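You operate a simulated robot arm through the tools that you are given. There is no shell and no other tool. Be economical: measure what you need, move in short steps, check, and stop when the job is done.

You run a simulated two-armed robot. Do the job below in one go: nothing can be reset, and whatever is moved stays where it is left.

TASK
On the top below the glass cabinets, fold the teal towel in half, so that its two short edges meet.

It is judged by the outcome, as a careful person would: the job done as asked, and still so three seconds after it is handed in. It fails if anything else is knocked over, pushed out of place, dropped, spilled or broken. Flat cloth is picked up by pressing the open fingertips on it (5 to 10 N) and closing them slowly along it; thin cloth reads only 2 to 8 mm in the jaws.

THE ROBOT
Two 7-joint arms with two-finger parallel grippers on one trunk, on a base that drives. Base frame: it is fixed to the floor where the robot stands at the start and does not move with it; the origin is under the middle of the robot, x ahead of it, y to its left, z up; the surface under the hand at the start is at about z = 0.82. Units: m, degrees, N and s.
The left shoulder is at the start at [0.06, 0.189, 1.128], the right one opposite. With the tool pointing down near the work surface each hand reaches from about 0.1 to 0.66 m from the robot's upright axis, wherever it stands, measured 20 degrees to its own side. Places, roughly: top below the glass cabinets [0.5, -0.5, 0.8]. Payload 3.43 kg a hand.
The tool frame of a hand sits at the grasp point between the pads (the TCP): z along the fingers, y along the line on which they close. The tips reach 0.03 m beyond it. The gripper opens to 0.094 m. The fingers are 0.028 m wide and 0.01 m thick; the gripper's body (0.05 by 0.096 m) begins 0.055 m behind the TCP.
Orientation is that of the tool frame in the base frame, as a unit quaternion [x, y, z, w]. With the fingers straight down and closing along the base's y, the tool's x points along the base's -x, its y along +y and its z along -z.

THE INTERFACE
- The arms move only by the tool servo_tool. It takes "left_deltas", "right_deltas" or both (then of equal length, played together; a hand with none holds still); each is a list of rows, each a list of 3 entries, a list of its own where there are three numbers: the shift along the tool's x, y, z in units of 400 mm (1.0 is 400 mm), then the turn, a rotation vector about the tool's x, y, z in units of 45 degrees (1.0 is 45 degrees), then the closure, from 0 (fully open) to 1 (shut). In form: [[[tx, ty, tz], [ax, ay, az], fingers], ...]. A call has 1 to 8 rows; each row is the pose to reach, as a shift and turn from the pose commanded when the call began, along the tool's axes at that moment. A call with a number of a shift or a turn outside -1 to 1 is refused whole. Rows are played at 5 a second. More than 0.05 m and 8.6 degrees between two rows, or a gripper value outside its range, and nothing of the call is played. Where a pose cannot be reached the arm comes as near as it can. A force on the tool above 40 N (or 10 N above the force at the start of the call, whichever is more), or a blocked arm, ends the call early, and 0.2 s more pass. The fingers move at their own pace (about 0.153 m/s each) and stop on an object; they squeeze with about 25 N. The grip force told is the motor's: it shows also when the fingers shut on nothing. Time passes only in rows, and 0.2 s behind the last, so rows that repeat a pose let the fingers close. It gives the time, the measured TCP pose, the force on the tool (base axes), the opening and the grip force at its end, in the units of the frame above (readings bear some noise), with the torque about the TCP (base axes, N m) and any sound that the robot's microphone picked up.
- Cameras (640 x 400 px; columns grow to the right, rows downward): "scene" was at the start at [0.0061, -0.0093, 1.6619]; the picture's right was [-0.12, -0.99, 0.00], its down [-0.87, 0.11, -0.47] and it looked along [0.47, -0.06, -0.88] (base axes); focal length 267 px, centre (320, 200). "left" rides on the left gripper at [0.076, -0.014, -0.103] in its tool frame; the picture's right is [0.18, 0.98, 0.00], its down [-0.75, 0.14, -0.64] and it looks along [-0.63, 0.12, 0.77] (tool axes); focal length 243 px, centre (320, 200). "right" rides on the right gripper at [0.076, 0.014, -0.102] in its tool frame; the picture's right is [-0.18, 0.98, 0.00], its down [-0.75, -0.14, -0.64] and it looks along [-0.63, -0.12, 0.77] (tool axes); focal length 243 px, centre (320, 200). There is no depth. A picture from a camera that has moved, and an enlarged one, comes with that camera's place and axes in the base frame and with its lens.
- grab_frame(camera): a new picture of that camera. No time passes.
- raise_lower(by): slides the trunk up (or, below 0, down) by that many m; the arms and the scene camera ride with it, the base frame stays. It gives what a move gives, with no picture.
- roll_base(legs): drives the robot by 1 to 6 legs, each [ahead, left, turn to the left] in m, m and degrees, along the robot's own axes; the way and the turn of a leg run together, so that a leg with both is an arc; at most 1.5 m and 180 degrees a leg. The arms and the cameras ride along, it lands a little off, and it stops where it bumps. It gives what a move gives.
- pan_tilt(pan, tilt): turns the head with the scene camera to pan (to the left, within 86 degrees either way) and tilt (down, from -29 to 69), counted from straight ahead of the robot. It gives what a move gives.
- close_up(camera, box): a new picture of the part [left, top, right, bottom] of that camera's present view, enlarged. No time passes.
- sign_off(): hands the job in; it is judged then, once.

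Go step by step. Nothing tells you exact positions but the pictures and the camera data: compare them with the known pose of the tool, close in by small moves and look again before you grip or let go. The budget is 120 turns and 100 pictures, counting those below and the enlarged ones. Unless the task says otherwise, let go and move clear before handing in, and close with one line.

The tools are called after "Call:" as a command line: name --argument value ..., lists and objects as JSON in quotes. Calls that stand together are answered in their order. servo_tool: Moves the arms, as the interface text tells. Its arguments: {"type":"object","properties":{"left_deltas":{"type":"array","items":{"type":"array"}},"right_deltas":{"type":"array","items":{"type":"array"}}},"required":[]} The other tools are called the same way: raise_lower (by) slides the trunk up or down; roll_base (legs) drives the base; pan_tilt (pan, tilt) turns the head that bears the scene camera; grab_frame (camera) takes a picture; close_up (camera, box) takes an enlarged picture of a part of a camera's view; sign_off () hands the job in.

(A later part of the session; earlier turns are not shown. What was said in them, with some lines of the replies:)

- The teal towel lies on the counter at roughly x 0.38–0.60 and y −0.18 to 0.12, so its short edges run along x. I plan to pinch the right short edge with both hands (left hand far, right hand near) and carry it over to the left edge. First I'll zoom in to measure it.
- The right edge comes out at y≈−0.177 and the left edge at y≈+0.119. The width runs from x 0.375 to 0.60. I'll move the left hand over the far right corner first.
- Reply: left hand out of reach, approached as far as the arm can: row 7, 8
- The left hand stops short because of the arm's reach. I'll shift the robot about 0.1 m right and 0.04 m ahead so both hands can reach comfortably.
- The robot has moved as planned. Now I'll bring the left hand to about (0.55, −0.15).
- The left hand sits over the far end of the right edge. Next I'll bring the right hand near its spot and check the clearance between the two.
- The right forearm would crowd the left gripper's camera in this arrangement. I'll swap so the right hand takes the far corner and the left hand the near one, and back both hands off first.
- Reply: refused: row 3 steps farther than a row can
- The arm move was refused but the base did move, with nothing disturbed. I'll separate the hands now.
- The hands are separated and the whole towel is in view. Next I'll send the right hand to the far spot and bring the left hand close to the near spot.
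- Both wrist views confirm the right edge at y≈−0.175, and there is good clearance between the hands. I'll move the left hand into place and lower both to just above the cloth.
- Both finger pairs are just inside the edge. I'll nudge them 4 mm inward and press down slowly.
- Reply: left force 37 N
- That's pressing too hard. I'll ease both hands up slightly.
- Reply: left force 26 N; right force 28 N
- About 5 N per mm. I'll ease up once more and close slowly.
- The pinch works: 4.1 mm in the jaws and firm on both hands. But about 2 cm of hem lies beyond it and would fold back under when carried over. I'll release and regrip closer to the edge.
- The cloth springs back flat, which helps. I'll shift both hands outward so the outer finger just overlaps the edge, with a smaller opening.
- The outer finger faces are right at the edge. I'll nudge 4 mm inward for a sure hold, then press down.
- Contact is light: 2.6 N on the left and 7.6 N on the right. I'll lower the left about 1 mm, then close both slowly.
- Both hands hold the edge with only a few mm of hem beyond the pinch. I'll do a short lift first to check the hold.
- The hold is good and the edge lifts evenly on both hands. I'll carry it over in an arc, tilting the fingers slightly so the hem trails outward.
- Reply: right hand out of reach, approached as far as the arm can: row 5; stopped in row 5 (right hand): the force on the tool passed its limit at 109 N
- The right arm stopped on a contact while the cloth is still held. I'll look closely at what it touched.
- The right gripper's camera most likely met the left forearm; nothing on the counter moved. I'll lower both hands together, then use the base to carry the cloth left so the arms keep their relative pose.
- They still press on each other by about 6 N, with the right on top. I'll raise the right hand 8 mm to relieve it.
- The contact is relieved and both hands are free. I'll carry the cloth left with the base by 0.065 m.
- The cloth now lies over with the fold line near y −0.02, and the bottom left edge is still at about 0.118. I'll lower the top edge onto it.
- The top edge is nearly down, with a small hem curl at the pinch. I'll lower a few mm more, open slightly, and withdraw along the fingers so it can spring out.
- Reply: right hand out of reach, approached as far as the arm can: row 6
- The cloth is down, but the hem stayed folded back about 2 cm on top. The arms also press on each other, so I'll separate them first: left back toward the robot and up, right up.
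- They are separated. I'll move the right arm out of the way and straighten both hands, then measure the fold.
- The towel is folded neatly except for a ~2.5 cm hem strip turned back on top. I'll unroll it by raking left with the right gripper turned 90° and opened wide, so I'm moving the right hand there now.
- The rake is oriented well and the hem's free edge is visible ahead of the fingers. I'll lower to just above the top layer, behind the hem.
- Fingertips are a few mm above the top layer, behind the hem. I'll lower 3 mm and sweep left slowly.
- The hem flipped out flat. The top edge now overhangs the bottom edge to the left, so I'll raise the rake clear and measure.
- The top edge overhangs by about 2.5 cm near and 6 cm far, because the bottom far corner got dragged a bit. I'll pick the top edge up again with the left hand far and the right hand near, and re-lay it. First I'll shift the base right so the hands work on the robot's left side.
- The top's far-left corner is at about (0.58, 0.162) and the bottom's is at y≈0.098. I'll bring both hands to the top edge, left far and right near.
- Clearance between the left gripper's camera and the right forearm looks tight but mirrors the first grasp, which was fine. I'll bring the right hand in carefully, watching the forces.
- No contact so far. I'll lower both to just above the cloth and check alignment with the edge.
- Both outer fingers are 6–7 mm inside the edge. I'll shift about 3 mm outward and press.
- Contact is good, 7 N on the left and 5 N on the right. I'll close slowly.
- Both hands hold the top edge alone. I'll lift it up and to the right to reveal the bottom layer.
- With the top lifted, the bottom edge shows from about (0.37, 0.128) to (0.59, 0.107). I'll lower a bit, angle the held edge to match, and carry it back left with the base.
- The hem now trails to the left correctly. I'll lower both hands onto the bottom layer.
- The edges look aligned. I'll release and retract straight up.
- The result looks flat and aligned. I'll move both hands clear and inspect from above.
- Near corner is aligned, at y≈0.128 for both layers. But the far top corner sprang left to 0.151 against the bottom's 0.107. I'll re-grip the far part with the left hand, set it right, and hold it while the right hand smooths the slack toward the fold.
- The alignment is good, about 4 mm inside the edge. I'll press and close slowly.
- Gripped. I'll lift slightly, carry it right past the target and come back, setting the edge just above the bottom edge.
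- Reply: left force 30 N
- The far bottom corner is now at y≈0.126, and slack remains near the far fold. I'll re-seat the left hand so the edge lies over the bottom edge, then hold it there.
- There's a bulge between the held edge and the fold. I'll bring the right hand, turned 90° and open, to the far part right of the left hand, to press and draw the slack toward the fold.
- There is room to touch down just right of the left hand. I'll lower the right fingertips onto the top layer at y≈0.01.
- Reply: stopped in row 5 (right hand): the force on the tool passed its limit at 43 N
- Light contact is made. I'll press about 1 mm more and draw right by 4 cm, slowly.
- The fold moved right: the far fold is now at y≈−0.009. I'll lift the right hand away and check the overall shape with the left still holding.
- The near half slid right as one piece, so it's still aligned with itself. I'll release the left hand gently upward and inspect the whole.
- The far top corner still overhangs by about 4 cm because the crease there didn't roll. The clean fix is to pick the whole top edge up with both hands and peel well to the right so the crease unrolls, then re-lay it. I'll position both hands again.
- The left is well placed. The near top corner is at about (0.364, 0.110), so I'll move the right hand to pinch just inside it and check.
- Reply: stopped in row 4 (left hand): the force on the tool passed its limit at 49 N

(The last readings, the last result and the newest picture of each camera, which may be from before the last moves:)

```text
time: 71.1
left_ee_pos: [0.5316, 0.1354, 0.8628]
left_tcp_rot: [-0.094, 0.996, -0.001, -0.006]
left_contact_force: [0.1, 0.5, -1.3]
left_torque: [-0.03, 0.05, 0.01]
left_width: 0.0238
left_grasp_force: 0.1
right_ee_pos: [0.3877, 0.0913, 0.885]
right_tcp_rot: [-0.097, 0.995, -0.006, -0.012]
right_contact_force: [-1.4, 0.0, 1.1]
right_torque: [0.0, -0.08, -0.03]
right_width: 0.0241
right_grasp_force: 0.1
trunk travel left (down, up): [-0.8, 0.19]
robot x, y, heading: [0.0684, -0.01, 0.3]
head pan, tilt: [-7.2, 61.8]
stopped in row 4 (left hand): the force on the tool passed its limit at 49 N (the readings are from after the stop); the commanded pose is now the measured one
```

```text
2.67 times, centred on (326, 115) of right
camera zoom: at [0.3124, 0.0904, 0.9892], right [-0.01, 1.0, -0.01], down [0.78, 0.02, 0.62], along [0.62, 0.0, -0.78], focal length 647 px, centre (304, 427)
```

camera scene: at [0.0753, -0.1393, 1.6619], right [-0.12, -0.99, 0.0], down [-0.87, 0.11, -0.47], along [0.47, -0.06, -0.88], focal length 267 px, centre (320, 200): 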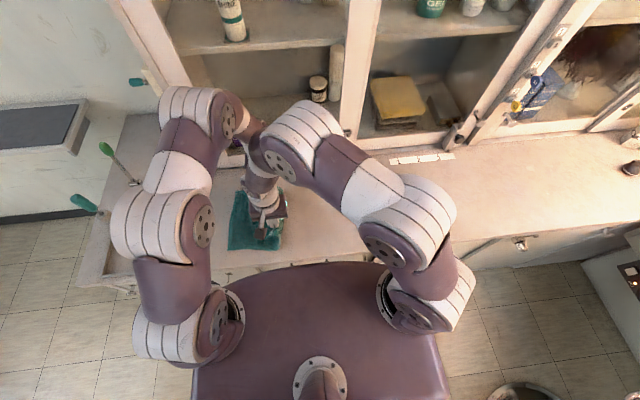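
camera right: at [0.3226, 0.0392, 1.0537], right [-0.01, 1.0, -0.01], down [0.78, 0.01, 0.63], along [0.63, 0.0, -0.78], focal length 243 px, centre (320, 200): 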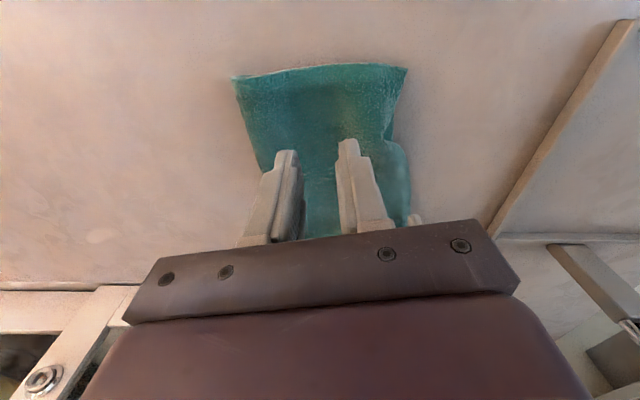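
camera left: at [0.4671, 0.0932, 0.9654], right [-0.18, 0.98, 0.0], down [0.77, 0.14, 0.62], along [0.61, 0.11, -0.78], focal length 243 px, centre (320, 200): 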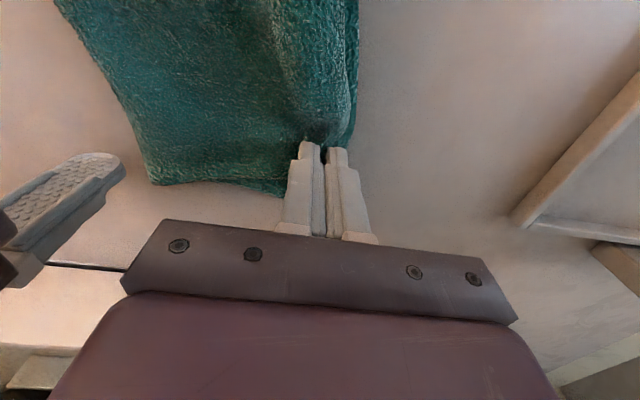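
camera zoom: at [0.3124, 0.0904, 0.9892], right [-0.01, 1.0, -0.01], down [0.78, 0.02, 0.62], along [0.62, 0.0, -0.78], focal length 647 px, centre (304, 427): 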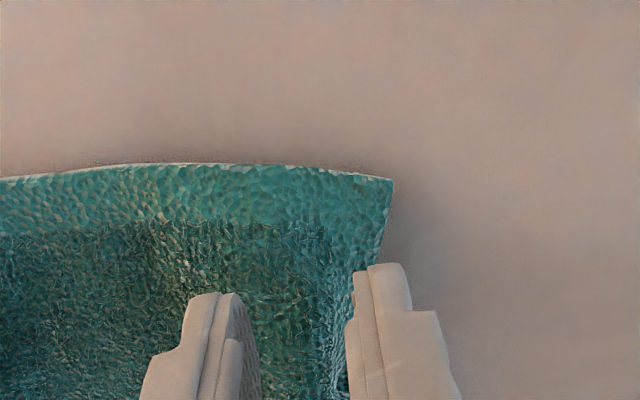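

The two hands touched lightly because of the yaw. I'll remove the yaw and spread them a little in x.

Call:
servo_tool --right_deltas '[[[0.01, -0.003, 0], [0, 0, 0.125], 0.745], [[0.02, -0.005, 0], [0, 0, 0.25], 0.745], [[0.02, -0.005, 0.02], [0, 0, 0.25], 0.745], [[0.02, -0.005, 0.045], [0, 0, 0.25], 0.745]]' --left_deltas '[[[-0.015, 0, -0.01], [0, 0, 0.125], 0.745], [[-0.03, 0, -0.01], [0, 0, 0.25], 0.745], [[-0.03, 0, -0.005], [0, 0, 0.25], 0.745], [[-0.03, 0, 0], [0, 0, 0.25], 0.745]]'

Call:
close_up --camera "right" --box '[240, 60, 400, 185]'

Call:
close_up --camera "left" --box '[240, 80, 400, 180]'

```text
time: 72.1
left_ee_pos: [0.5436, 0.1368, 0.8625]
left_tcp_rot: [0.003, 1.0, -0.001, -0.007]
left_contact_force: [-0.4, 0.3, 0.3]
left_torque: [-0.01, 0.02, -0.02]
left_width: 0.0241
left_grasp_force: 0.1
right_ee_pos: [0.3796, 0.086, 0.8673]
right_tcp_rot: [0.002, 1.0, -0.005, -0.012]
right_contact_force: [0.3, 0.6, -0.8]
right_torque: [0.03, -0.02, -0.06]
right_width: 0.0242
right_grasp_force: 0.0
trunk travel left (down, up): [-0.8, 0.19]
robot x, y, heading: [0.0668, -0.0095, 0.3]
head pan, tilt: [-7.2, 61.8]
```

```text
3.20 times, centred on (320, 122) of right
camera zoom: at [0.3058, 0.1011, 0.9719], right [0.18, 0.98, -0.01], down [0.77, -0.14, 0.63], along [0.61, -0.13, -0.78], focal length 776 px, centre (320, 448)
```

zoom: 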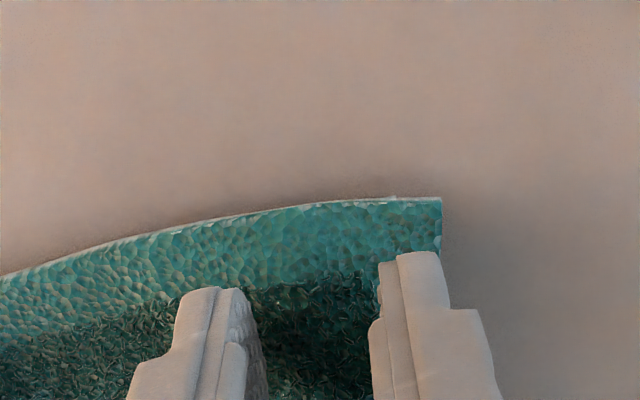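

```text
4.00 times, centred on (320, 130) of left
camera zoom: at [0.4686, 0.1237, 0.9661], right [-0.18, 0.98, 0.0], down [0.76, 0.14, 0.63], along [0.62, 0.11, -0.78], focal length 970 px, centre (320, 480)
```

zoom: 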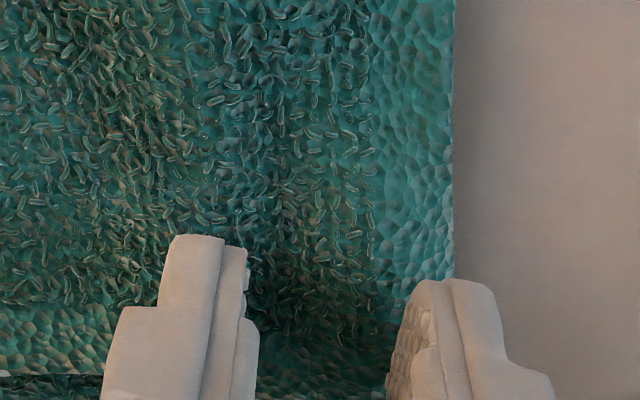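

Both are a bit too far inside. I'll shift outward (right 7 mm, left 3 mm) and lower to contact.

Call:
servo_tool --right_deltas '[[[-0.01, 0.0175, 0], [0, 0, 0], 0.745], [[-0.015, 0.0175, 0.012], [0, 0, 0], 0.745], [[-0.015, 0.0175, 0.022], [0, 0, 0], 0.745], [[-0.015, 0.0175, 0.026], [0, 0, 0], 0.745]]' --left_deltas '[[[0, 0.0075, 0], [0, 0, 0], 0.745], [[0, 0.0075, 0.01], [0, 0, 0], 0.745], [[0, 0.0075, 0.018], [0, 0, 0], 0.745], [[0, 0.0075, 0.022], [0, 0, 0], 0.745]]'

```text
time: 73.1
left_ee_pos: [0.5439, 0.1397, 0.8557]
left_tcp_rot: [0.003, 1.0, -0.001, -0.007]
left_contact_force: [0.9, 1.5, 6.7]
left_torque: [-0.08, 0.01, 0.01]
left_width: 0.0234
left_grasp_force: 0.1
right_ee_pos: [0.3854, 0.0934, 0.8568]
right_tcp_rot: [0.0, 1.0, -0.004, -0.011]
right_contact_force: [0.5, -0.1, 4.2]
right_torque: [-0.07, -0.05, 0.0]
right_width: 0.024
right_grasp_force: 0.1
trunk travel left (down, up): [-0.8, 0.19]
robot x, y, heading: [0.0698, -0.0134, 0.1]
head pan, tilt: [-7.2, 61.8]
```

Contact forces are 6.7 N and 4.2 N. I'll close slowly.

Call:
servo_tool --left_deltas '[[[0, 0, 0], [0, 0, 0], 0.745], [[0, 0, 0], [0, 0, 0], 0.79], [[0, 0, 0], [0, 0, 0], 0.83], [[0, 0, 0], [0, 0, 0], 0.87], [[0, 0, 0], [0, 0, 0], 0.91], [[0, 0, 0], [0, 0, 0], 0.95], [[0, 0, 0], [0, 0, 0], 1.0], [[0, 0, 0], [0, 0, 0], 1.0]]' --right_deltas '[[[0, 0, 0.002], [0, 0, 0], 0.745], [[0, 0, 0.002], [0, 0, 0], 0.79], [[0, 0, 0.002], [0, 0, 0], 0.83], [[0, 0, 0.002], [0, 0, 0], 0.87], [[0, 0, 0.002], [0, 0, 0], 0.91], [[0, 0, 0.002], [0, 0, 0], 0.95], [[0, 0, 0.002], [0, 0, 0], 1.0], [[0, 0, 0.002], [0, 0, 0], 1.0]]'

```text
time: 74.9
left_ee_pos: [0.5423, 0.1393, 0.8539]
left_tcp_rot: [0.003, 1.0, 0.0, -0.006]
left_contact_force: [-1.3, -2.7, 8.7]
left_torque: [-0.15, 0.0, 0.01]
left_width: 0.0035
left_grasp_force: 25.1
right_ee_pos: [0.3846, 0.0927, 0.8553]
right_tcp_rot: [0.001, 1.0, -0.005, -0.011]
right_contact_force: [0.4, 0.1, 8.3]
right_torque: [-0.02, -0.02, -0.01]
right_width: 0.0043
right_grasp_force: 24.8
trunk travel left (down, up): [-0.8, 0.19]
robot x, y, heading: [0.0685, -0.0085, 0.1]
head pan, tilt: [-7.2, 61.8]
```

Both hold a single layer. I'll lift, level the held edge, and peel to the right with the base so the old crease unrolls.

Call:
servo_tool --left_deltas '[[[0, -0.02, -0.06], [0, 0, 0], 1.0], [[0, -0.05, -0.12], [0, 0, 0], 1.0], [[0, -0.08, -0.17], [0, 0, 0], 1.0], [[0, -0.11, -0.215], [0, 0, 0], 1.0]]' --right_deltas '[[[0, 0, -0.06], [0, 0, 0], 1.0], [[0, -0.005, -0.12], [0, 0, 0], 1.0], [[0, -0.01, -0.17], [0, 0, 0], 1.0], [[0, -0.02, -0.215], [0, 0, 0], 1.0]]'

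Call:
roll_base --legs '[[0, -0.2, 0]]'

Call:
servo_tool --left_deltas '[[[0, 0, 0.05], [0, 0, 0], 1.0], [[0, 0, 0.1], [0, 0, 0], 1.0]]' --right_deltas '[[[0, 0, 0.05], [0, 0, 0], 1.0], [[0, 0, 0.1], [0, 0, 0], 1.0]]'

Call:
close_up --camera "scene" --box '[170, 140, 350, 270]'

```text
time: 75.9
left_ee_pos: [0.5438, 0.0967, 0.9411]
left_tcp_rot: [0.004, 1.0, -0.001, -0.007]
left_contact_force: [-0.1, 0.2, -0.1]
left_torque: [0.01, 0.01, -0.03]
left_width: 0.0034
left_grasp_force: 24.9
right_ee_pos: [0.3862, 0.085, 0.9416]
right_tcp_rot: [0.0, 1.0, -0.005, -0.013]
right_contact_force: [0.5, 0.3, -0.3]
right_torque: [-0.05, 0.0, 0.01]
right_width: 0.0043
right_grasp_force: 25.3
trunk travel left (down, up): [-0.8, 0.19]
robot x, y, heading: [0.0702, -0.0106, -0.1]
head pan, tilt: [-7.2, 61.8]
```

```text
time: 77.5
left_ee_pos: [0.5446, -0.099, 0.94]
left_tcp_rot: [0.003, 1.0, -0.001, -0.008]
left_contact_force: [0.6, -0.8, -0.3]
left_torque: [0.02, -0.03, -0.01]
left_width: 0.0037
left_grasp_force: 25.3
right_ee_pos: [0.3858, -0.1104, 0.9393]
right_tcp_rot: [-0.001, 1.0, -0.005, -0.013]
right_contact_force: [-0.1, 0.0, 0.0]
right_torque: [0.02, -0.02, -0.01]
right_width: 0.0045
right_grasp_force: 25.0
trunk travel left (down, up): [-0.8, 0.19]
robot x, y, heading: [0.0716, -0.2051, 0.2]
head pan, tilt: [-7.2, 61.8]
```

```text
time: 78.1
left_ee_pos: [0.5449, -0.0988, 0.8997]
left_tcp_rot: [0.003, 1.0, -0.001, -0.006]
left_contact_force: [0.3, -0.7, 0.1]
left_torque: [-0.01, 0.0, 0.02]
left_width: 0.0033
left_grasp_force: 25.0
right_ee_pos: [0.3868, -0.1117, 0.9003]
right_tcp_rot: [0.0, 1.0, -0.006, -0.012]
right_contact_force: [0.0, 1.1, -0.8]
right_torque: [0.02, -0.02, 0.0]
right_width: 0.0041
right_grasp_force: 24.6
trunk travel left (down, up): [-0.8, 0.19]
robot x, y, heading: [0.0729, -0.2067, 0.3]
head pan, tilt: [-7.2, 61.8]
```

```text
3.08 times, centred on (260, 205) of scene
camera zoom: at [0.0764, -0.2155, 1.662], right [-0.12, -0.99, 0.0], down [-0.88, 0.11, -0.47], along [0.47, -0.06, -0.88], focal length 821 px, centre (505, 185)
```

zoom: 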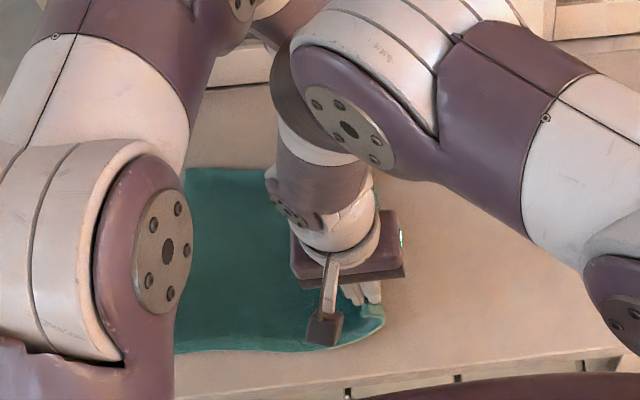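

The towel is nearly unfolded and the bottom lies flat. I need the near-left corner of the bottom layer, so I'll take one look with the right wrist camera.

Call:
grab_frame --camera "right"

Call:
grab_frame --camera "left"

```text
6 pictures are left
camera right: at [0.3129, -0.0962, 1.0055], right [0.18, 0.98, -0.01], down [0.77, -0.13, 0.62], along [0.61, -0.13, -0.78], focal length 243 px, centre (320, 200)
```

right: 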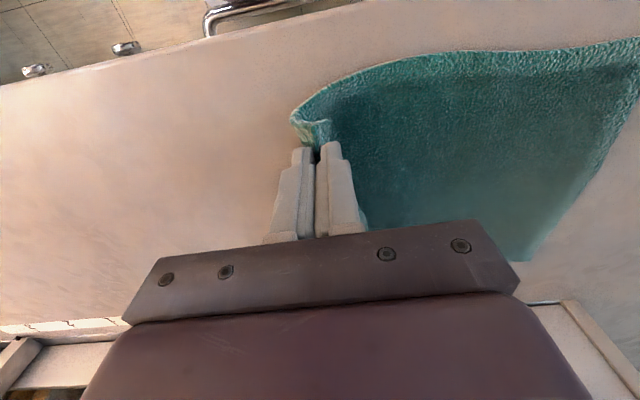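

```text
5 pictures are left
camera left: at [0.4694, -0.1129, 1.0038], right [-0.18, 0.98, 0.0], down [0.76, 0.14, 0.63], along [0.62, 0.11, -0.78], focal length 243 px, centre (320, 200)
```

left: 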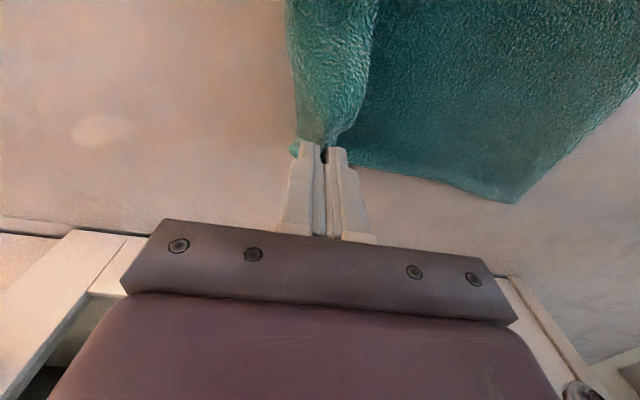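

The bottom edge runs from about (0.366, 0.116) to (0.585, 0.1015). I'll angle the held edge to match it and carry it back left at low height.

Call:
servo_tool --left_deltas '[[[0, -0.015, -0.01], [0, 0, 0], 1.0], [[0, -0.03, -0.02], [0, 0, 0], 1.0]]' --right_deltas '[[[0, 0.015, -0.01], [0, 0, 0], 1.0], [[0, 0.029, -0.02], [0, 0, 0], 1.0]]'

Call:
roll_base --legs '[[0, 0.19, 0]]'

```text
time: 78.7
left_ee_pos: [0.5444, -0.1114, 0.909]
left_tcp_rot: [0.003, 1.0, -0.001, -0.007]
left_contact_force: [-0.6, -0.2, -0.4]
left_torque: [-0.02, 0.0, -0.02]
left_width: 0.0034
left_grasp_force: 25.3
right_ee_pos: [0.3872, -0.0988, 0.9091]
right_tcp_rot: [0.0, 1.0, -0.005, -0.013]
right_contact_force: [0.8, -0.3, 0.8]
right_torque: [-0.01, 0.01, -0.03]
right_width: 0.0042
right_grasp_force: 25.3
trunk travel left (down, up): [-0.8, 0.19]
robot x, y, heading: [0.0701, -0.2084, 0.3]
head pan, tilt: [-7.2, 61.8]
```

```text
time: 80.2
left_ee_pos: [0.5432, 0.0781, 0.9087]
left_tcp_rot: [0.001, 1.0, -0.001, -0.007]
left_contact_force: [0.1, -0.2, 0.7]
left_torque: [-0.04, -0.03, 0.0]
left_width: 0.0035
left_grasp_force: 24.9
right_ee_pos: [0.3846, 0.0909, 0.9091]
right_tcp_rot: [-0.001, 1.0, -0.005, -0.013]
right_contact_force: [0.0, 1.3, 0.4]
right_torque: [0.02, 0.01, -0.01]
right_width: 0.0044
right_grasp_force: 25.2
trunk travel left (down, up): [-0.8, 0.19]
robot x, y, heading: [0.072, -0.0168, 0.4]
head pan, tilt: [-7.2, 61.8]
```

On target: the far hand is at y 0.078 and the near at 0.091. I'll lower with a slight left-then-right motion so the hem trails left, and let it settle.

Call:
servo_tool --left_deltas '[[[0, 0.01, 0.04], [0, 0, 0], 1.0], [[0, 0.02, 0.075], [0, 0, 0], 1.0], [[0, 0.018, 0.1], [0, 0, 0], 1.0], [[0, 0.008, 0.113], [0, 0, 0], 1.0], [[0, 0.002, 0.12], [0, 0, 0], 1.0], [[0, 0.002, 0.12], [0, 0, 0], 1.0], [[0, 0.002, 0.12], [0, 0, 0], 1.0]]' --right_deltas '[[[0, 0.01, 0.04], [0, 0, 0], 1.0], [[0, 0.02, 0.075], [0, 0, 0], 1.0], [[0, 0.018, 0.1], [0, 0, 0], 1.0], [[0, 0.008, 0.113], [0, 0, 0], 1.0], [[0, 0.002, 0.12], [0, 0, 0], 1.0], [[0, 0.002, 0.12], [0, 0, 0], 1.0], [[0, 0.002, 0.12], [0, 0, 0], 1.0]]'

Call:
grab_frame --camera "left"

```text
time: 81.8
left_ee_pos: [0.5427, 0.0793, 0.8626]
left_tcp_rot: [0.0, 1.0, -0.001, -0.006]
left_contact_force: [0.2, 0.5, 5.8]
left_torque: [0.03, 0.01, -0.01]
left_width: 0.0036
left_grasp_force: 24.6
right_ee_pos: [0.3843, 0.0903, 0.8609]
right_tcp_rot: [-0.001, 1.0, -0.006, -0.012]
right_contact_force: [-0.3, -0.6, 5.0]
right_torque: [0.04, 0.0, 0.01]
right_width: 0.0047
right_grasp_force: 25.1
trunk travel left (down, up): [-0.8, 0.19]
robot x, y, heading: [0.0667, -0.02, 0.1]
head pan, tilt: [-7.2, 61.8]
```

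```text
4 pictures are left
camera left: at [0.4666, 0.0657, 0.9653], right [-0.18, 0.98, 0.0], down [0.76, 0.14, 0.63], along [0.62, 0.12, -0.78], focal length 243 px, centre (320, 200)
```

left: 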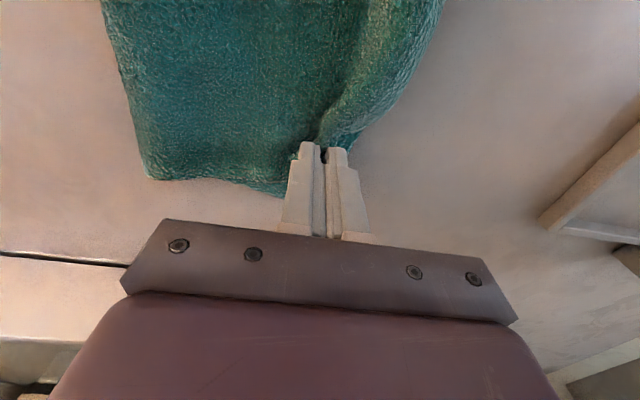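

The far fold is now at y≈−0.037, close to ideal. I'll release gently, lift straight up and clear both hands.

Call:
servo_tool --left_deltas '[[[0, 0, 0], [0, 0, 0], 0.94], [[0, 0, 0], [0, 0, 0], 0.88], [[0, 0, 0], [0, 0, 0], 0.84], [[0, 0, -0.03], [0, 0, 0], 0.84], [[0, 0, -0.08], [0, 0, 0], 0.84], [[0, 0, -0.15], [0, 0, 0], 0.84], [[0, 0, -0.22], [0, 0, 0], 0.84]]' --right_deltas '[[[0, 0, 0], [0, 0, 0], 0.94], [[0, 0, 0], [0, 0, 0], 0.88], [[0, 0, 0], [0, 0, 0], 0.84], [[0, 0, -0.03], [0, 0, 0], 0.84], [[0, 0, -0.08], [0, 0, 0], 0.84], [[0, 0, -0.15], [0, 0, 0], 0.84], [[0, 0, -0.22], [0, 0, 0], 0.84]]'

Call:
servo_tool --right_deltas '[[[0, -0.1, 0], [0, 0, 0], 0.84], [[0, -0.2, 0], [0, 0, 0], 0.84], [[0, -0.3, 0], [0, 0, 0], 0.84], [[0, -0.4, 0], [0, 0, 0], 0.84], [[0, -0.5, 0], [0, 0, 0], 0.84], [[0, -0.6, 0], [0, 0, 0], 0.84], [[0, -0.7, 0], [0, 0, 0], 0.84]]' --left_deltas '[[[0, 0.06, 0], [0, 0, 0], 0.84], [[0, 0.12, 0], [0, 0, 0], 0.84], [[0, 0.18, 0], [0, 0, 0], 0.84], [[0, 0.24, 0], [0, 0, 0], 0.84], [[0, 0.3, 0], [0, 0, 0], 0.84], [[0, 0.36, 0], [0, 0, 0], 0.84], [[0, 0.42, 0], [0, 0, 0], 0.84]]'

Call:
close_up --camera "scene" --box '[230, 160, 330, 260]'

```text
time: 83.5
left_ee_pos: [0.5425, 0.0791, 0.9481]
left_tcp_rot: [0.001, 1.0, -0.001, -0.008]
left_contact_force: [0.2, 0.0, -0.2]
left_torque: [0.02, 0.0, 0.0]
left_width: 0.0149
left_grasp_force: 0.0
right_ee_pos: [0.3875, 0.0925, 0.9506]
right_tcp_rot: [-0.001, 1.0, -0.004, -0.011]
right_contact_force: [1.1, -0.4, 0.7]
right_torque: [-0.01, -0.01, 0.0]
right_width: 0.0151
right_grasp_force: 0.1
trunk travel left (down, up): [-0.8, 0.19]
robot x, y, heading: [0.0696, -0.0209, 0.2]
head pan, tilt: [-7.2, 61.8]
```

```text
time: 85.0
left_ee_pos: [0.5436, 0.2464, 0.949]
left_tcp_rot: [0.001, 1.0, 0.0, -0.008]
left_contact_force: [-0.1, -0.1, 0.5]
left_torque: [-0.04, 0.01, -0.03]
left_width: 0.015
left_grasp_force: 0.1
right_ee_pos: [0.3897, -0.1874, 0.9502]
right_tcp_rot: [-0.003, 1.0, -0.005, -0.011]
right_contact_force: [-0.4, 0.8, 0.1]
right_torque: [0.03, 0.0, 0.0]
right_width: 0.0151
right_grasp_force: 0.1
trunk travel left (down, up): [-0.8, 0.19]
robot x, y, heading: [0.0686, -0.0208, 0.2]
head pan, tilt: [-7.2, 61.8]
```

```text
4.00 times, centred on (280, 210) of scene
camera zoom: at [0.0746, -0.0279, 1.6619], right [-0.12, -0.99, 0.0], down [-0.88, 0.1, -0.47], along [0.47, -0.06, -0.88], focal length 1067 px, centre (480, 160)
```

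zoom: 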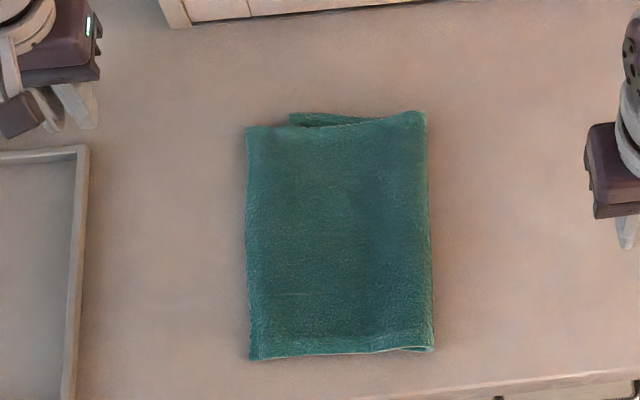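

Now it's a neat rectangle. Near and fold look good, but the far end of the bottom edge still sits about 4 cm inside the top edge. I'll do one more two-handed re-lay, setting the far end further right to allow for spring-back, starting with both hands back over the top edge.

Call:
servo_tool --left_deltas '[[[0, -0.05, 0.02], [0, 0, 0], 0.745], [[0, -0.1, 0.04], [0, 0, 0], 0.745], [[0, -0.15, 0.06], [0, 0, 0], 0.745], [[0, -0.2, 0.09], [0, 0, 0], 0.745], [[0, -0.25, 0.12], [0, 0, 0], 0.745], [[0, -0.3, 0.15], [0, 0, 0], 0.745], [[0, -0.3485, 0.19], [0, 0, 0], 0.745]]' --right_deltas '[[[0, 0.11, 0], [0, 0, 0], 0.745], [[0.005, 0.22, 0], [0, 0, 0], 0.745], [[0.01, 0.33, 0.01], [0, 0, 0], 0.745], [[0.012, 0.44, 0.04], [0, 0, 0], 0.745], [[0.012, 0.54, 0.08], [0, 0, 0], 0.745], [[0.012, 0.64, 0.13], [0, 0, 0], 0.745], [[0.012, 0.7385, 0.18], [0, 0, 0], 0.745]]'

Call:
close_up --camera "right" --box '[200, 0, 520, 200]'

```text
time: 86.7
left_ee_pos: [0.542, 0.1082, 0.8723]
left_tcp_rot: [0.001, 1.0, -0.002, -0.009]
left_contact_force: [-0.2, -0.4, 0.8]
left_torque: [0.01, 0.02, 0.0]
left_width: 0.0241
left_grasp_force: 0.0
right_ee_pos: [0.38, 0.1067, 0.8773]
right_tcp_rot: [-0.002, 1.0, -0.005, -0.013]
right_contact_force: [-0.5, 0.0, -0.2]
right_torque: [-0.03, 0.01, 0.02]
right_width: 0.0238
right_grasp_force: 0.1
trunk travel left (down, up): [-0.8, 0.19]
robot x, y, heading: [0.066, -0.0191, 0.4]
head pan, tilt: [-7.2, 61.8]
```

```text
2.00 times, centred on (360, 100) of right
camera zoom: at [0.3063, 0.1215, 0.9819], right [0.18, 0.98, -0.02], down [0.77, -0.13, 0.63], along [0.61, -0.12, -0.78], focal length 485 px, centre (240, 400)
```

zoom: 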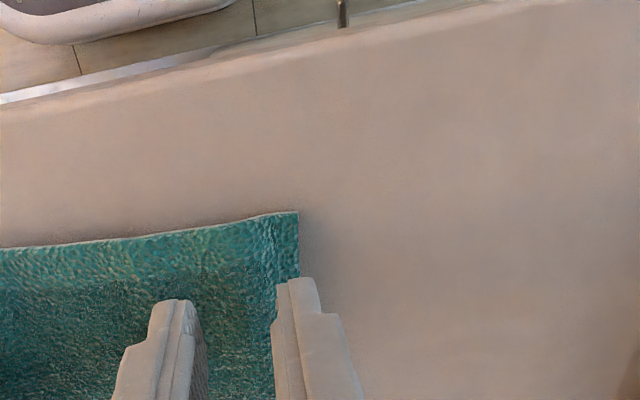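

The right hand is about 7 mm inside the edge. I'll shift 3 mm outward and lower both to contact.

Call:
servo_tool --left_deltas '[[[0, 0, 0.02], [0, 0, 0], 0.745], [[0, 0, 0.034], [0, 0, 0], 0.745], [[0, 0, 0.042], [0, 0, 0], 0.745], [[0, 0, 0.042], [0, 0, 0], 0.745]]' --right_deltas '[[[0, 0.007, 0.025], [0, 0, 0], 0.745], [[0, 0.007, 0.042], [0, 0, 0], 0.745], [[0, 0.007, 0.052], [0, 0, 0], 0.745], [[0, 0.007, 0.052], [0, 0, 0], 0.745]]'

```text
time: 87.7
left_ee_pos: [0.5419, 0.1066, 0.8565]
left_tcp_rot: [0.0, 1.0, -0.001, -0.007]
left_contact_force: [-0.1, -0.3, 3.8]
left_torque: [-0.07, 0.02, -0.02]
left_width: 0.0242
left_grasp_force: 0.2
right_ee_pos: [0.3804, 0.1088, 0.8566]
right_tcp_rot: [-0.002, 1.0, -0.005, -0.011]
right_contact_force: [0.9, 1.1, 2.8]
right_torque: [-0.01, 0.01, 0.0]
right_width: 0.0236
right_grasp_force: 0.1
trunk travel left (down, up): [-0.8, 0.19]
robot x, y, heading: [0.0679, -0.0176, 0.3]
head pan, tilt: [-7.2, 61.8]
```

Light contact on both. I'll press about 1 mm more and close slowly.

Call:
servo_tool --left_deltas '[[[0, 0, 0.003], [0, 0, 0], 0.745], [[0, 0, 0.003], [0, 0, 0], 0.79], [[0, 0, 0.003], [0, 0, 0], 0.83], [[0, 0, 0.003], [0, 0, 0], 0.87], [[0, 0, 0.003], [0, 0, 0], 0.91], [[0, 0, 0.003], [0, 0, 0], 0.95], [[0, 0, 0.003], [0, 0, 0], 1.0], [[0, 0, 0.003], [0, 0, 0], 1.0]]' --right_deltas '[[[0, 0, 0.003], [0, 0, 0], 0.745], [[0, 0, 0.003], [0, 0, 0], 0.79], [[0, 0, 0.003], [0, 0, 0], 0.83], [[0, 0, 0.003], [0, 0, 0], 0.87], [[0, 0, 0.003], [0, 0, 0], 0.91], [[0, 0, 0.003], [0, 0, 0], 0.95], [[0, 0, 0.003], [0, 0, 0], 1.0], [[0, 0, 0.003], [0, 0, 0], 1.0]]'

```text
time: 89.5
left_ee_pos: [0.5412, 0.1062, 0.8563]
left_tcp_rot: [0.001, 1.0, -0.001, -0.007]
left_contact_force: [-0.8, -0.9, 5.7]
left_torque: [-0.07, 0.0, -0.04]
left_width: 0.0037
left_grasp_force: 25.6
right_ee_pos: [0.3788, 0.1078, 0.8562]
right_tcp_rot: [-0.002, 1.0, -0.005, -0.012]
right_contact_force: [0.5, 0.3, 7.1]
right_torque: [-0.01, -0.03, -0.04]
right_width: 0.0043
right_grasp_force: 25.6
trunk travel left (down, up): [-0.8, 0.19]
robot x, y, heading: [0.0664, -0.0158, 0.4]
head pan, tilt: [-7.2, 61.8]
```

Held firmly. I'll lift with the far end leading right, do a moderate peel with the base, and return.

Call:
servo_tool --left_deltas '[[[0.003, -0.03, -0.06], [0, 0, 0], 1.0], [[0.006, -0.06, -0.11], [0, 0, 0], 1.0], [[0.009, -0.09, -0.15], [0, 0, 0], 1.0], [[0.012, -0.125, -0.185], [0, 0, 0], 1.0]]' --right_deltas '[[[0, -0.006, -0.06], [0, 0, 0], 1.0], [[0, -0.012, -0.11], [0, 0, 0], 1.0], [[0, -0.018, -0.15], [0, 0, 0], 1.0], [[0, -0.025, -0.185], [0, 0, 0], 1.0]]'

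Call:
roll_base --legs '[[0, -0.14, 0]]'

Call:
servo_tool --left_deltas '[[[0, 0, 0.03], [0, 0, 0], 1.0], [[0, 0, 0.06], [0, 0, 0], 1.0]]' --right_deltas '[[[0, 0, 0.03], [0, 0, 0], 1.0], [[0, 0, 0.06], [0, 0, 0], 1.0]]'

Call:
grab_frame --camera "left"

```text
time: 90.5
left_ee_pos: [0.5402, 0.0658, 0.9303]
left_tcp_rot: [-0.011, 1.0, -0.002, -0.005]
left_contact_force: [-13.6, 2.2, -0.8]
left_torque: [0.07, 0.37, -0.06]
left_width: 0.0037
left_grasp_force: 24.9
right_ee_pos: [0.3681, 0.0911, 0.9203]
right_tcp_rot: [-0.01, 1.0, -0.018, -0.022]
right_contact_force: [13.6, -2.9, 0.8]
right_torque: [-0.03, -0.45, -0.04]
right_width: 0.004
right_grasp_force: 24.9
trunk travel left (down, up): [-0.8, 0.19]
robot x, y, heading: [0.0691, -0.0192, 0.3]
head pan, tilt: [-7.2, 61.8]
```

```text
time: 91.8
left_ee_pos: [0.5432, -0.0735, 0.9309]
left_tcp_rot: [-0.01, 1.0, -0.002, -0.004]
left_contact_force: [-12.7, 2.1, -0.9]
left_torque: [0.03, 0.37, -0.06]
left_width: 0.0038
left_grasp_force: 24.8
right_ee_pos: [0.3704, -0.0497, 0.9185]
right_tcp_rot: [-0.006, 1.0, -0.02, -0.023]
right_contact_force: [12.2, -2.4, 0.9]
right_torque: [-0.04, -0.4, -0.04]
right_width: 0.0041
right_grasp_force: 25.0
trunk travel left (down, up): [-0.8, 0.19]
robot x, y, heading: [0.0691, -0.1584, 0.6]
head pan, tilt: [-7.2, 61.8]
```

```text
time: 92.4
left_ee_pos: [0.543, -0.074, 0.907]
left_tcp_rot: [-0.01, 1.0, -0.001, -0.005]
left_contact_force: [-12.1, 1.6, -1.1]
left_torque: [0.06, 0.38, -0.03]
left_width: 0.004
left_grasp_force: 24.6
right_ee_pos: [0.3705, -0.0527, 0.8957]
right_tcp_rot: [-0.006, 0.999, -0.022, -0.024]
right_contact_force: [12.7, -1.8, 0.9]
right_torque: [-0.03, -0.39, -0.02]
right_width: 0.0041
right_grasp_force: 24.6
trunk travel left (down, up): [-0.8, 0.19]
robot x, y, heading: [0.0685, -0.1583, 0.3]
head pan, tilt: [-7.2, 61.8]
```

```text
1 pictures are left
camera left: at [0.4675, -0.0888, 1.0104], right [-0.21, 0.98, 0.0], down [0.76, 0.16, 0.63], along [0.62, 0.13, -0.77], focal length 243 px, centre (320, 200)
```

left: 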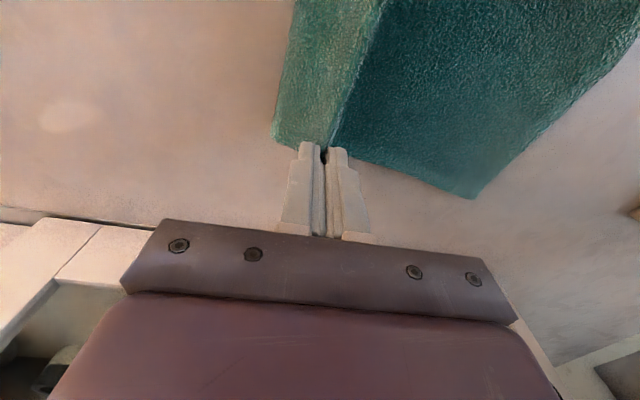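

The force pattern suggests the arms' links are touching and the cloth is taut between the hands. I'll even out the hands and get the angle by turning the base instead. The far bottom corner is at y≈0.092.

Call:
servo_tool --left_deltas '[[[0, 0.03, 0], [0, 0, 0], 1.0], [[0, 0.065, 0], [0, 0, 0], 1.0], [[0, 0.065, 0], [0, 0, 0], 1.0]]' --right_deltas '[[[0, -0.01, 0], [0, 0, 0], 1.0], [[0, -0.02, 0], [0, 0, 0], 1.0], [[0, -0.02, 0], [0, 0, 0], 1.0]]'

```text
time: 93.2
left_ee_pos: [0.5421, -0.0478, 0.9056]
left_tcp_rot: [-0.01, 1.0, -0.001, -0.004]
left_contact_force: [-9.2, -0.4, -0.5]
left_torque: [-0.02, 0.24, -0.01]
left_width: 0.004
left_grasp_force: 24.9
right_ee_pos: [0.3683, -0.0587, 0.8968]
right_tcp_rot: [-0.007, 1.0, -0.02, -0.023]
right_contact_force: [8.8, 0.9, 2.2]
right_torque: [0.07, -0.3, -0.03]
right_width: 0.0043
right_grasp_force: 25.0
trunk travel left (down, up): [-0.8, 0.19]
robot x, y, heading: [0.0683, -0.1575, 0.3]
head pan, tilt: [-7.2, 61.8]
```

Call:
servo_tool --left_deltas '[[[0.005, 0, 0], [0, 0, 0], 1.0], [[0.01, 0, 0], [0, 0, 0], 1.0]]' --right_deltas '[[[-0.012, 0.004, -0.01], [0, 0, 0], 1.0], [[-0.025, 0.01, -0.02], [0, 0, 0], 1.0]]'

```text
time: 93.8
left_ee_pos: [0.5386, -0.0477, 0.9064]
left_tcp_rot: [-0.011, 1.0, -0.002, -0.004]
left_contact_force: [0.0, 1.1, 0.0]
left_torque: [0.02, -0.03, -0.01]
left_width: 0.0038
left_grasp_force: 24.7
right_ee_pos: [0.3794, -0.0545, 0.9016]
right_tcp_rot: [-0.005, 1.0, -0.02, -0.024]
right_contact_force: [-0.4, -0.5, 0.4]
right_torque: [0.02, 0.0, 0.0]
right_width: 0.004
right_grasp_force: 24.9
trunk travel left (down, up): [-0.8, 0.19]
robot x, y, heading: [0.0694, -0.1552, 0.2]
head pan, tilt: [-7.2, 61.8]
```

Relieved. Now I'll turn the base about 13° right and translate, so the far end lands further right than the near end.

Call:
roll_base --legs '[[0, 0.06, 0], [0, 0, -13], [-0.046, 0.1413, 0]]'

```text
time: 96.5
left_ee_pos: [0.5359, 0.0523, 0.9067]
left_tcp_rot: [0.103, 0.995, -0.002, -0.004]
left_contact_force: [-0.5, -0.1, 0.3]
left_torque: [0.01, -0.03, 0.08]
left_width: 0.0037
left_grasp_force: 25.1
right_ee_pos: [0.3808, 0.0795, 0.9039]
right_tcp_rot: [0.107, 0.994, -0.016, -0.024]
right_contact_force: [-1.0, 0.5, -0.3]
right_torque: [0.04, 0.03, 0.04]
right_width: 0.0041
right_grasp_force: 25.6
trunk travel left (down, up): [-0.8, 0.19]
robot x, y, heading: [0.0539, 0.0507, -12.6]
head pan, tilt: [-7.2, 61.8]
```

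Exactly on target. I'll lower with the same small left-then-right motion, settle, release and rise straight up.

Call:
servo_tool --left_deltas '[[[0, 0.01, 0.035], [0, 0, 0], 1.0], [[0, 0.018, 0.07], [0, 0, 0], 1.0], [[0, 0.015, 0.095], [0, 0, 0], 1.0], [[0, 0.005, 0.11], [0, 0, 0], 1.0], [[0, 0.0, 0.116], [0, 0, 0], 1.0], [[0, 0.0, 0.116], [0, 0, 0], 1.0], [[0, 0.0, 0.116], [0, 0, 0], 1.0], [[0, 0.0, 0.116], [0, 0, 0], 1.0]]' --right_deltas '[[[0, 0.01, 0.033], [0, 0, 0], 1.0], [[0, 0.018, 0.066], [0, 0, 0], 1.0], [[0, 0.015, 0.09], [0, 0, 0], 1.0], [[0, 0.005, 0.105], [0, 0, 0], 1.0], [[0, 0.0, 0.111], [0, 0, 0], 1.0], [[0, 0.0, 0.111], [0, 0, 0], 1.0], [[0, 0.0, 0.111], [0, 0, 0], 1.0], [[0, 0.0, 0.111], [0, 0, 0], 1.0]]'

Call:
servo_tool --left_deltas '[[[0, 0, 0], [0, 0, 0], 0.95], [[0, 0, 0], [0, 0, 0], 0.9], [[0, 0, 0], [0, 0, 0], 0.84], [[0, 0, -0.03], [0, 0, 0], 0.84], [[0, 0, -0.08], [0, 0, 0], 0.84], [[0, 0, -0.15], [0, 0, 0], 0.84], [[0, 0, -0.22], [0, 0, 0], 0.84]]' --right_deltas '[[[0, 0, 0], [0, 0, 0], 0.95], [[0, 0, 0], [0, 0, 0], 0.9], [[0, 0, 0], [0, 0, 0], 0.84], [[0, 0, -0.03], [0, 0, 0], 0.84], [[0, 0, -0.08], [0, 0, 0], 0.84], [[0, 0, -0.15], [0, 0, 0], 0.84], [[0, 0, -0.22], [0, 0, 0], 0.84]]'

Call:
servo_tool --right_deltas '[[[0, -0.1, 0], [0, 0, 0], 0.84], [[0, -0.2, 0], [0, 0, 0], 0.84], [[0, -0.3, 0], [0, 0, 0], 0.84], [[0, -0.4, 0], [0, 0, 0], 0.84], [[0, -0.5, 0], [0, 0, 0], 0.84], [[0, -0.6, 0], [0, 0, 0], 0.84], [[0, -0.7, 0], [0, 0, 0], 0.84]]' --left_deltas '[[[0, 0.06, 0], [0, 0, 0], 0.84], [[0, 0.12, 0], [0, 0, 0], 0.84], [[0, 0.18, 0], [0, 0, 0], 0.84], [[0, 0.24, 0], [0, 0, 0], 0.84], [[0, 0.3, 0], [0, 0, 0], 0.84], [[0, 0.36, 0], [0, 0, 0], 0.84], [[0, 0.42, 0], [0, 0, 0], 0.84]]'

```text
time: 98.3
left_ee_pos: [0.5353, 0.0518, 0.8618]
left_tcp_rot: [0.102, 0.995, -0.001, -0.004]
left_contact_force: [3.0, 1.0, 15.5]
left_torque: [0.08, -0.09, 0.01]
left_width: 0.0041
left_grasp_force: 25.4
right_ee_pos: [0.3775, 0.0797, 0.8592]
right_tcp_rot: [0.107, 0.994, -0.016, -0.025]
right_contact_force: [-0.4, 0.1, 1.9]
right_torque: [0.02, -0.01, 0.07]
right_width: 0.0039
right_grasp_force: 24.9
trunk travel left (down, up): [-0.8, 0.19]
robot x, y, heading: [0.0527, 0.0486, -12.5]
head pan, tilt: [-7.2, 61.8]
```

```text
time: 99.9
left_ee_pos: [0.5358, 0.0517, 0.9499]
left_tcp_rot: [0.104, 0.995, -0.002, -0.004]
left_contact_force: [0.5, 0.4, 0.3]
left_torque: [-0.02, -0.03, 0.0]
left_width: 0.0152
left_grasp_force: 0.1
right_ee_pos: [0.3833, 0.0833, 0.9458]
right_tcp_rot: [0.106, 0.994, -0.017, -0.026]
right_contact_force: [-0.1, -0.1, 0.2]
right_torque: [0.0, -0.01, -0.01]
right_width: 0.0151
right_grasp_force: 0.0
trunk travel left (down, up): [-0.8, 0.19]
robot x, y, heading: [0.0565, 0.0497, -12.4]
head pan, tilt: [-7.2, 61.8]
```

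```text
time: 101.5
left_ee_pos: [0.5714, 0.2147, 0.9468]
left_tcp_rot: [0.102, 0.995, -0.002, -0.004]
left_contact_force: [0.1, -0.4, -0.5]
left_torque: [0.02, -0.01, -0.01]
left_width: 0.0151
left_grasp_force: 0.0
right_ee_pos: [0.3242, -0.1953, 0.9531]
right_tcp_rot: [0.106, 0.994, -0.017, -0.027]
right_contact_force: [-0.4, -0.4, -0.6]
right_torque: [0.01, 0.0, -0.03]
right_width: 0.0151
right_grasp_force: 0.1
trunk travel left (down, up): [-0.8, 0.19]
robot x, y, heading: [0.0564, 0.0472, -12.5]
head pan, tilt: [-7.2, 61.8]
```

Both hands are clear. I'll use the last picture for a final check of the towel.

Call:
close_up --camera "scene" --box '[220, 145, 350, 265]'

```text
3.33 times, centred on (285, 205) of scene
camera zoom: at [0.0591, 0.0385, 1.6619], right [-0.34, -0.94, 0.0], down [-0.83, 0.3, -0.47], along [0.45, -0.16, -0.88], focal length 889 px, centre (437, 183)
```

zoom: 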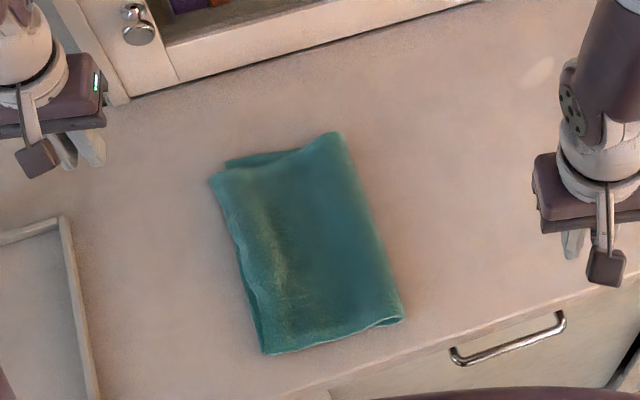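

The towel is folded in half, with its two short edges meeting to within about 1–2 cm by the last picture. Both hands are clear and nothing else was disturbed.

Call:
sign_off

```text
The job is handed in.
```

The teal towel is folded in half on the top below the glass cabinets, its two short edges meeting to within about 1–2 cm, with the far corner slightly skewed.
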